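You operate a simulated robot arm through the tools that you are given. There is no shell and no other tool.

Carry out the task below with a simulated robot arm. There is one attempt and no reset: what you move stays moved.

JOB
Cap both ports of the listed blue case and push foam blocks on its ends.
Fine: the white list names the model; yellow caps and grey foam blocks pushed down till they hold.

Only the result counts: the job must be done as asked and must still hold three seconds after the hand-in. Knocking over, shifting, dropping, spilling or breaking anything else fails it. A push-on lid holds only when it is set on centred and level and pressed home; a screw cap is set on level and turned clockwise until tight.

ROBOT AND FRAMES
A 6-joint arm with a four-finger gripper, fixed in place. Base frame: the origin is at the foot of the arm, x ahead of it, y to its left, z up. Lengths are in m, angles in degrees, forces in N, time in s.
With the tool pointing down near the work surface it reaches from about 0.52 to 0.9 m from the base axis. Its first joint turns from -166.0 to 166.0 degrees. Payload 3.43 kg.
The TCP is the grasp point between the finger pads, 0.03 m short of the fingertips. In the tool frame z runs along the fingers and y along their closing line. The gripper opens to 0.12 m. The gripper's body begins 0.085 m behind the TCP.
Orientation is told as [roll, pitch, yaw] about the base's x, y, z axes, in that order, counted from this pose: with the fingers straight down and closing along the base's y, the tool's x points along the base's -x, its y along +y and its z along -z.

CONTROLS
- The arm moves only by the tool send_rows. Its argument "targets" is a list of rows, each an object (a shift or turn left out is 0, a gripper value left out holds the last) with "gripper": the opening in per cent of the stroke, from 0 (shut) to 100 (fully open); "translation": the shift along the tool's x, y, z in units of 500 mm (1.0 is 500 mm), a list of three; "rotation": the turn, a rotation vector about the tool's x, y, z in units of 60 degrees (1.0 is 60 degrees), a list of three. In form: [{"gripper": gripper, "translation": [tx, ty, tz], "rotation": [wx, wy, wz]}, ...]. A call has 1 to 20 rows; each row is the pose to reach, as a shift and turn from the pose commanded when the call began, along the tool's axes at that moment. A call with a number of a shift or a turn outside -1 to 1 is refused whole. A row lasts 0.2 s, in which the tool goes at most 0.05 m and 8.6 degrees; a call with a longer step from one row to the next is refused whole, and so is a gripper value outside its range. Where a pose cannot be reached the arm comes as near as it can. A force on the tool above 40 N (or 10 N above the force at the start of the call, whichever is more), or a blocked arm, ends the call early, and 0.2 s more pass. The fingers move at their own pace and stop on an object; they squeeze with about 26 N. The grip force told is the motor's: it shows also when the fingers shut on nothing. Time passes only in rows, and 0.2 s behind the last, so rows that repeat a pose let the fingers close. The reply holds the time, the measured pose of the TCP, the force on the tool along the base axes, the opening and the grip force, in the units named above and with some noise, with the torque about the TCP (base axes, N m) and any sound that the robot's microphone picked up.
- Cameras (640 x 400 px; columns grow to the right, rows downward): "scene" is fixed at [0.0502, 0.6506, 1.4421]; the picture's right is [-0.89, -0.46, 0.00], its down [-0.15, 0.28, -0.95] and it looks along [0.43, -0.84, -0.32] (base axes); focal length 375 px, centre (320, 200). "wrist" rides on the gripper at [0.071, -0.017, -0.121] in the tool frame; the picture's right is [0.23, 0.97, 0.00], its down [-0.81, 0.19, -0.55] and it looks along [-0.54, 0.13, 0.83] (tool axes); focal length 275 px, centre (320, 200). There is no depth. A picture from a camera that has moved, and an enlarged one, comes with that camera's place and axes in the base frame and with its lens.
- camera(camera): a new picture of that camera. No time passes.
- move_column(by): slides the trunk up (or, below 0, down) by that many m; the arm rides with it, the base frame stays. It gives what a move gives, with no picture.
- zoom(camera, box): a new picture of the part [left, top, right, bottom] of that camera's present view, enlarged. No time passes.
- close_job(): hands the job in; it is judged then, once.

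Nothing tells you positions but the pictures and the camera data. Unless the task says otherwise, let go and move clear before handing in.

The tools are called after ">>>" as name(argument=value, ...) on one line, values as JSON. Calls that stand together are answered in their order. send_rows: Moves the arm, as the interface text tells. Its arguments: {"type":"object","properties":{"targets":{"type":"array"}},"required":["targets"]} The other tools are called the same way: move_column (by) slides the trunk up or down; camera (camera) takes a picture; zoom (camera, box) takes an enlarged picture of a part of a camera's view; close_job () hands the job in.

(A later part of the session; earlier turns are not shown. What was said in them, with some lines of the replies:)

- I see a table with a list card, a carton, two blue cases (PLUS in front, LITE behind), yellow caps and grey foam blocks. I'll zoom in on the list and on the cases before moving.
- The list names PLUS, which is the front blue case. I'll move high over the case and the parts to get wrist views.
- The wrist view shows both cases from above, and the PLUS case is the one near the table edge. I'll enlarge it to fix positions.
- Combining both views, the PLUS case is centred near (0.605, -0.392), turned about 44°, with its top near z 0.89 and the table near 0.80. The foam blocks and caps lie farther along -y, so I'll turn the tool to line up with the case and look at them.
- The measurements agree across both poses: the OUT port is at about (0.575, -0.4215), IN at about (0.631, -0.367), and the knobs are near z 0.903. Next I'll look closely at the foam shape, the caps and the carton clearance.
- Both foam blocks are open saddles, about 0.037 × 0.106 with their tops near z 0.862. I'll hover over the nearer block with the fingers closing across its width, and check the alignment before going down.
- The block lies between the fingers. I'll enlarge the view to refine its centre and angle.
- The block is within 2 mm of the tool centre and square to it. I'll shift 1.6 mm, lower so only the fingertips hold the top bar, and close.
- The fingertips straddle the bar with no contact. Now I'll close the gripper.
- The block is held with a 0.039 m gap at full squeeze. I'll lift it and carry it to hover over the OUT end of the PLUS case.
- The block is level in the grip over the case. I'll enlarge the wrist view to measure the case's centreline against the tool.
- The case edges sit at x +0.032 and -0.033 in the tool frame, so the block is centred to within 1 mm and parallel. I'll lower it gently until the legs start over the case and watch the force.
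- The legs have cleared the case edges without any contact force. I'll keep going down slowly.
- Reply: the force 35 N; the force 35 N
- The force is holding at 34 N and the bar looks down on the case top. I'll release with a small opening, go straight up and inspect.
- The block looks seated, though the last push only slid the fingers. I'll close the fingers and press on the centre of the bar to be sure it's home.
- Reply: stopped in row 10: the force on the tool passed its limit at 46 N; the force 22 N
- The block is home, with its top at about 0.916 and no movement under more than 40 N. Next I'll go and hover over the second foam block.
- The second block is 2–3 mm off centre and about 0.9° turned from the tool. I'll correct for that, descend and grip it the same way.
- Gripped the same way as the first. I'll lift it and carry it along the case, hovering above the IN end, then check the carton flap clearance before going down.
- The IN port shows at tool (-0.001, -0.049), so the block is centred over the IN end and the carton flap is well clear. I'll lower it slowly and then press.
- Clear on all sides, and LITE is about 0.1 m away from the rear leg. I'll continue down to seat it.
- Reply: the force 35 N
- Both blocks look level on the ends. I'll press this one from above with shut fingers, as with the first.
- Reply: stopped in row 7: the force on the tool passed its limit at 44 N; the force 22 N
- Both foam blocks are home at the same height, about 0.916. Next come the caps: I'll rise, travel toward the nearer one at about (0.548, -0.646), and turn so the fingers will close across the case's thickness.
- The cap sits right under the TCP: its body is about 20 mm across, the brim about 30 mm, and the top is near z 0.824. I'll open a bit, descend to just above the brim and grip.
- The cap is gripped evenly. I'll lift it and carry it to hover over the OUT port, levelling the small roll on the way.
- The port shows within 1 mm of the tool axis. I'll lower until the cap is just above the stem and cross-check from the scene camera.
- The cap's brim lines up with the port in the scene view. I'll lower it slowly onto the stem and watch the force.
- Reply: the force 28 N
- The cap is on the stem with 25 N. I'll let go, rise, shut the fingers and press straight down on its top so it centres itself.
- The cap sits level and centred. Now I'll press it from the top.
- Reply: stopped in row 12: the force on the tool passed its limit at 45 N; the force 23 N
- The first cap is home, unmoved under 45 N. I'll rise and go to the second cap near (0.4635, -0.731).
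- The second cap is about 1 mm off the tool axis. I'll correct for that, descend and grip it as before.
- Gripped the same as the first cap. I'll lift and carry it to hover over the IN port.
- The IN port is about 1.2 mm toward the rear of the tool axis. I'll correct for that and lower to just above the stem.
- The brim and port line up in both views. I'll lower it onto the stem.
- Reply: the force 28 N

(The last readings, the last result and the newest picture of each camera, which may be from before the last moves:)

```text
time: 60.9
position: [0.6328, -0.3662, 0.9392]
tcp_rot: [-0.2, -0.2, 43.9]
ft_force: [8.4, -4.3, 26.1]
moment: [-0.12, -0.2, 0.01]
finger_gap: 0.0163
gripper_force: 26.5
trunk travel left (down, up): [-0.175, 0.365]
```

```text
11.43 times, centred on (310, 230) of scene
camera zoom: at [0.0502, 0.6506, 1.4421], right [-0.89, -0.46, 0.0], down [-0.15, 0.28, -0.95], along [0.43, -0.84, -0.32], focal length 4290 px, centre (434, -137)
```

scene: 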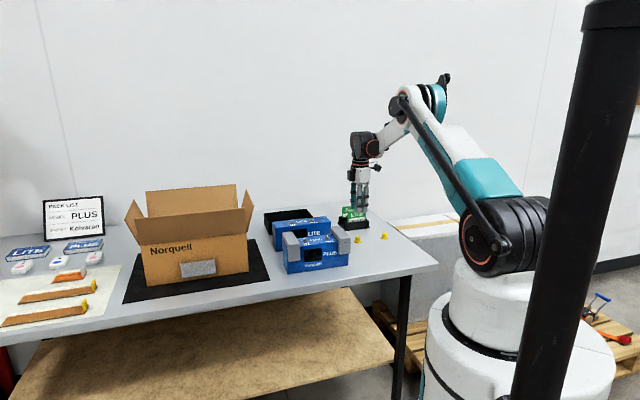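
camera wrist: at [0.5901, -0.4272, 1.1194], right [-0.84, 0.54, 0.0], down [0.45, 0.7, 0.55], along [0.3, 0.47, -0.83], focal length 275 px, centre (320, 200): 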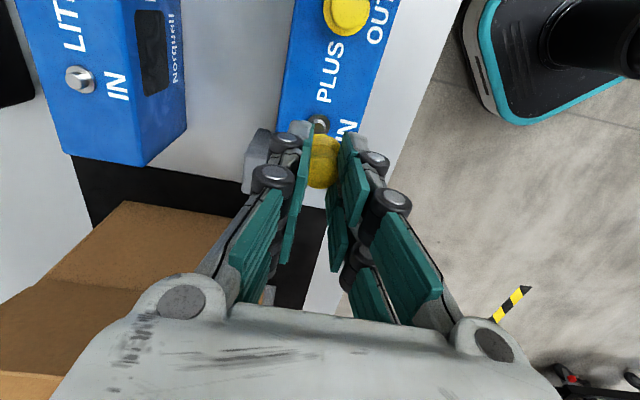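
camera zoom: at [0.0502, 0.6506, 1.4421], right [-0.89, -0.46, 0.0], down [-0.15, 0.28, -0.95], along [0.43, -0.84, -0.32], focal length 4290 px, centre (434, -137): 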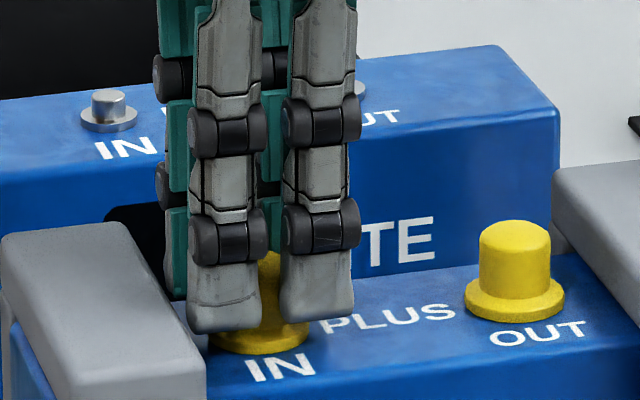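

The cap is down on the IN stem at 26 N. I'll release, rise and inspect.

>>> send_rows(targets=[{"gripper": 20, "translation": [0, 0, -0.001]}, {"gripper": 33, "translation": [0, 0, -0.003]}, {"gripper": 33, "translation": [0, 0, -0.004]}, {"gripper": 33, "translation": [0, 0, -0.02]}, {"gripper": 33, "translation": [0, 0, -0.06]}, {"gripper": 33, "translation": [0, 0, -0.088]}, {"gripper": 33, "translation": [0, 0, -0.088]}])

>>> zoom(camera="scene", box=[290, 212, 330, 247])

>>> zoom(camera="wrist", box=[260, 50, 380, 170])

```text
time: 62.5
position: [0.633, -0.3656, 0.983]
tcp_rot: [0.1, -0.1, 43.9]
ft_force: [0.3, 0.1, 0.2]
moment: [0.02, 0.0, -0.02]
finger_gap: 0.04
gripper_force: 0.1
trunk travel left (down, up): [-0.175, 0.365]
```

```text
11.43 times, centred on (310, 230) of scene
camera zoom: at [0.0502, 0.6506, 1.4421], right [-0.89, -0.46, 0.0], down [-0.15, 0.28, -0.95], along [0.43, -0.84, -0.32], focal length 4290 px, centre (434, -137)
```

zoom: 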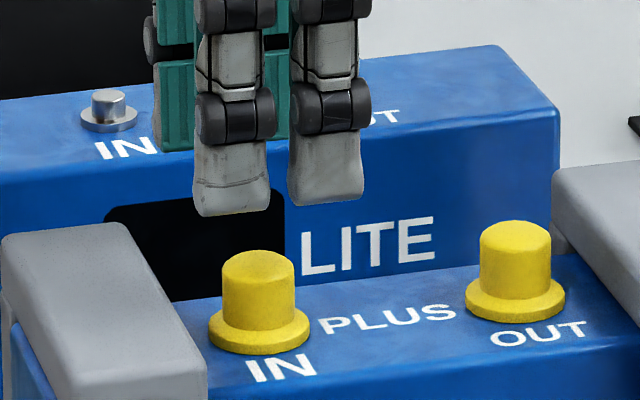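

```text
3.33 times, centred on (320, 110) of wrist
camera zoom: at [0.5915, -0.4279, 1.1019], right [-0.84, 0.54, 0.0], down [0.45, 0.7, 0.55], along [0.3, 0.47, -0.83], focal length 918 px, centre (320, 500)
```

zoom: 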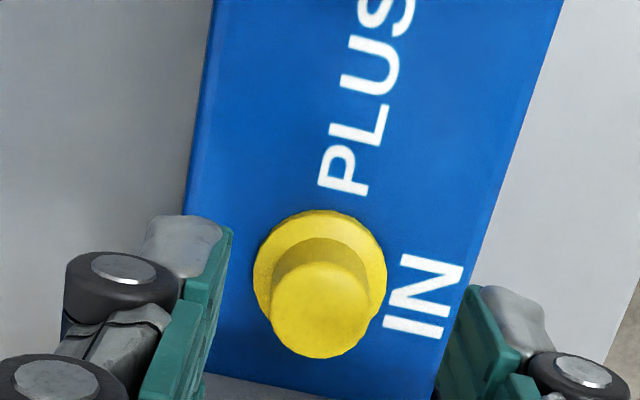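

Both caps look level. I'll press the IN cap from above with shut fingers.

>>> send_rows(targets=[{"gripper": 10}, {"gripper": 0}, {"gripper": 0}, {"gripper": 0, "translation": [0, 0, 0.03]}, {"translation": [0, 0, 0.044]}, {"translation": [0, 0, 0.05]}, {"translation": [0, 0, 0.054]}, {"translation": [0, 0, 0.058]}, {"translation": [0, 0, 0.062]}, {"translation": [0, 0, 0.066]}, {"translation": [0, 0, 0.07]}, {"translation": [0, 0, 0.074]}, {"translation": [0, 0, 0.078]}, {"translation": [0, 0, 0.082]}])

>>> zoom(camera="scene", box=[290, 212, 330, 247])

```text
time: 64.9
position: [0.6331, -0.3656, 0.9504]
tcp_rot: [-0.1, -0.2, 43.8]
ft_force: [0.1, 0.3, 22.6]
moment: [-0.01, -0.01, 0.0]
finger_gap: 0.0061
gripper_force: 26.3
trunk travel left (down, up): [-0.175, 0.365]
stopped in row 12: the force on the tool passed its limit at 44 N (the readings are from after the stop); the commanded pose is now the measured one
```

```text
11.43 times, centred on (310, 230) of scene
camera zoom: at [0.0502, 0.6506, 1.4421], right [-0.89, -0.46, 0.0], down [-0.15, 0.28, -0.95], along [0.43, -0.84, -0.32], focal length 4290 px, centre (434, -137)
```

zoom: 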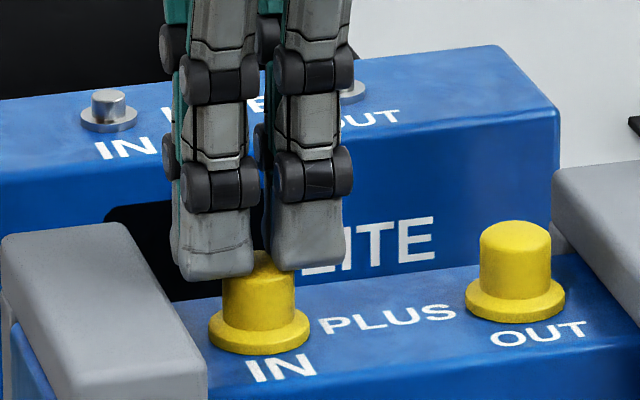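

The second cap is home at the same height as the first. I'll rise clear and do a final check of the whole scene.

>>> send_rows(targets=[{"gripper": 0, "translation": [0, 0, -0.03]}, {"translation": [0, 0, -0.1]}, {"translation": [0, 0, -0.18]}, {"translation": [0, 0, -0.26]}, {"translation": [0.06, 0, -0.34]}, {"translation": [0.14, 0, -0.36]}, {"translation": [0.22, 0, -0.38]}, {"translation": [0.3, 0, -0.4]}, {"translation": [0.3, 0, -0.4]}])

>>> camera(camera="scene")

>>> zoom(camera="scene", box=[270, 205, 360, 275])

>>> camera(camera="wrist")

```text
time: 66.9
position: [0.5246, -0.471, 1.1467]
tcp_rot: [-0.1, -0.2, 43.9]
ft_force: [0.2, 0.1, -0.1]
moment: [-0.01, 0.0, 0.01]
finger_gap: 0.0001
gripper_force: 25.6
trunk travel left (down, up): [-0.175, 0.365]
```

```text
taken
```

scene: 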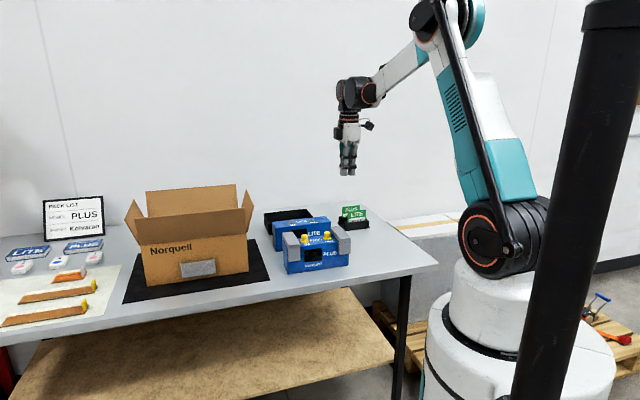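

```text
5.71 times, centred on (315, 240) of scene
camera zoom: at [0.0502, 0.6506, 1.4421], right [-0.89, -0.46, 0.0], down [-0.15, 0.28, -0.95], along [0.43, -0.84, -0.32], focal length 2145 px, centre (349, -29)
```

zoom: 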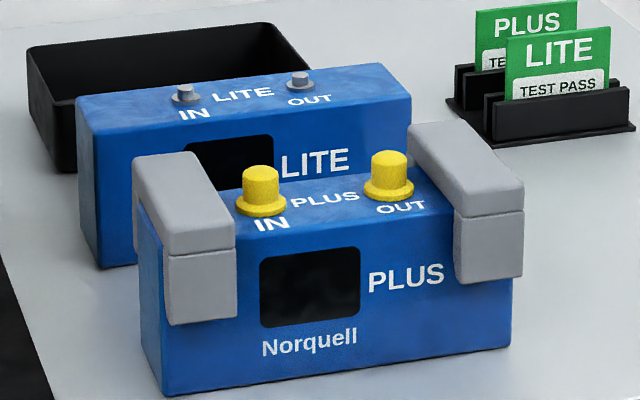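

```text
taken
camera wrist: at [0.4835, -0.5339, 1.2667], right [-0.84, 0.54, 0.0], down [0.45, 0.7, 0.56], along [0.3, 0.47, -0.83], focal length 275 px, centre (320, 200)
```

wrist: 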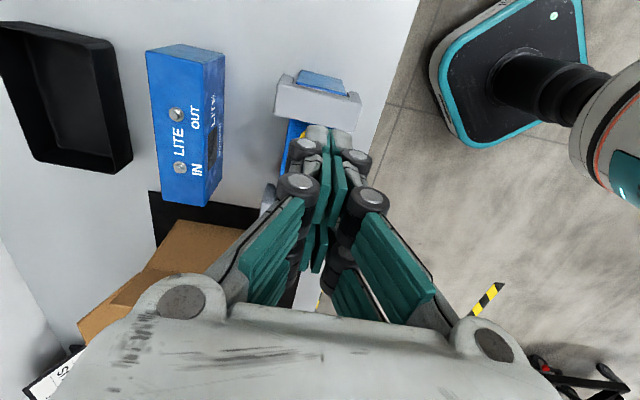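

Both caps sit level on the PLUS ports and both foam blocks sit flush on its ends. Nothing else has moved and the arm is clear, so I'm handing the job in.

>>> close_job()

```text
The job is handed in.
```

The job is handed in. The pack list named PLUS, so I worked on the PLUS case: both ports are capped and both ends have a foam block. I haven't seen the judge's verdict.

- **Foam blocks:** both sit flush on the OUT and IN ends and stopped at the same height. Neither moved under a press of about 45 N from above.
- **Yellow caps:** both sit level and centred on the OUT and IN ports. They were also pressed from above to about 45 N and ended at the same height.
- **Everything else:** in the last pictures the PLUS and LITE cases, carton, cards and list are where they started. The arm was clear before I handed in.

The microphone reported no click for any of the four parts. I judged them home by the force, the matching heights and the pictures.
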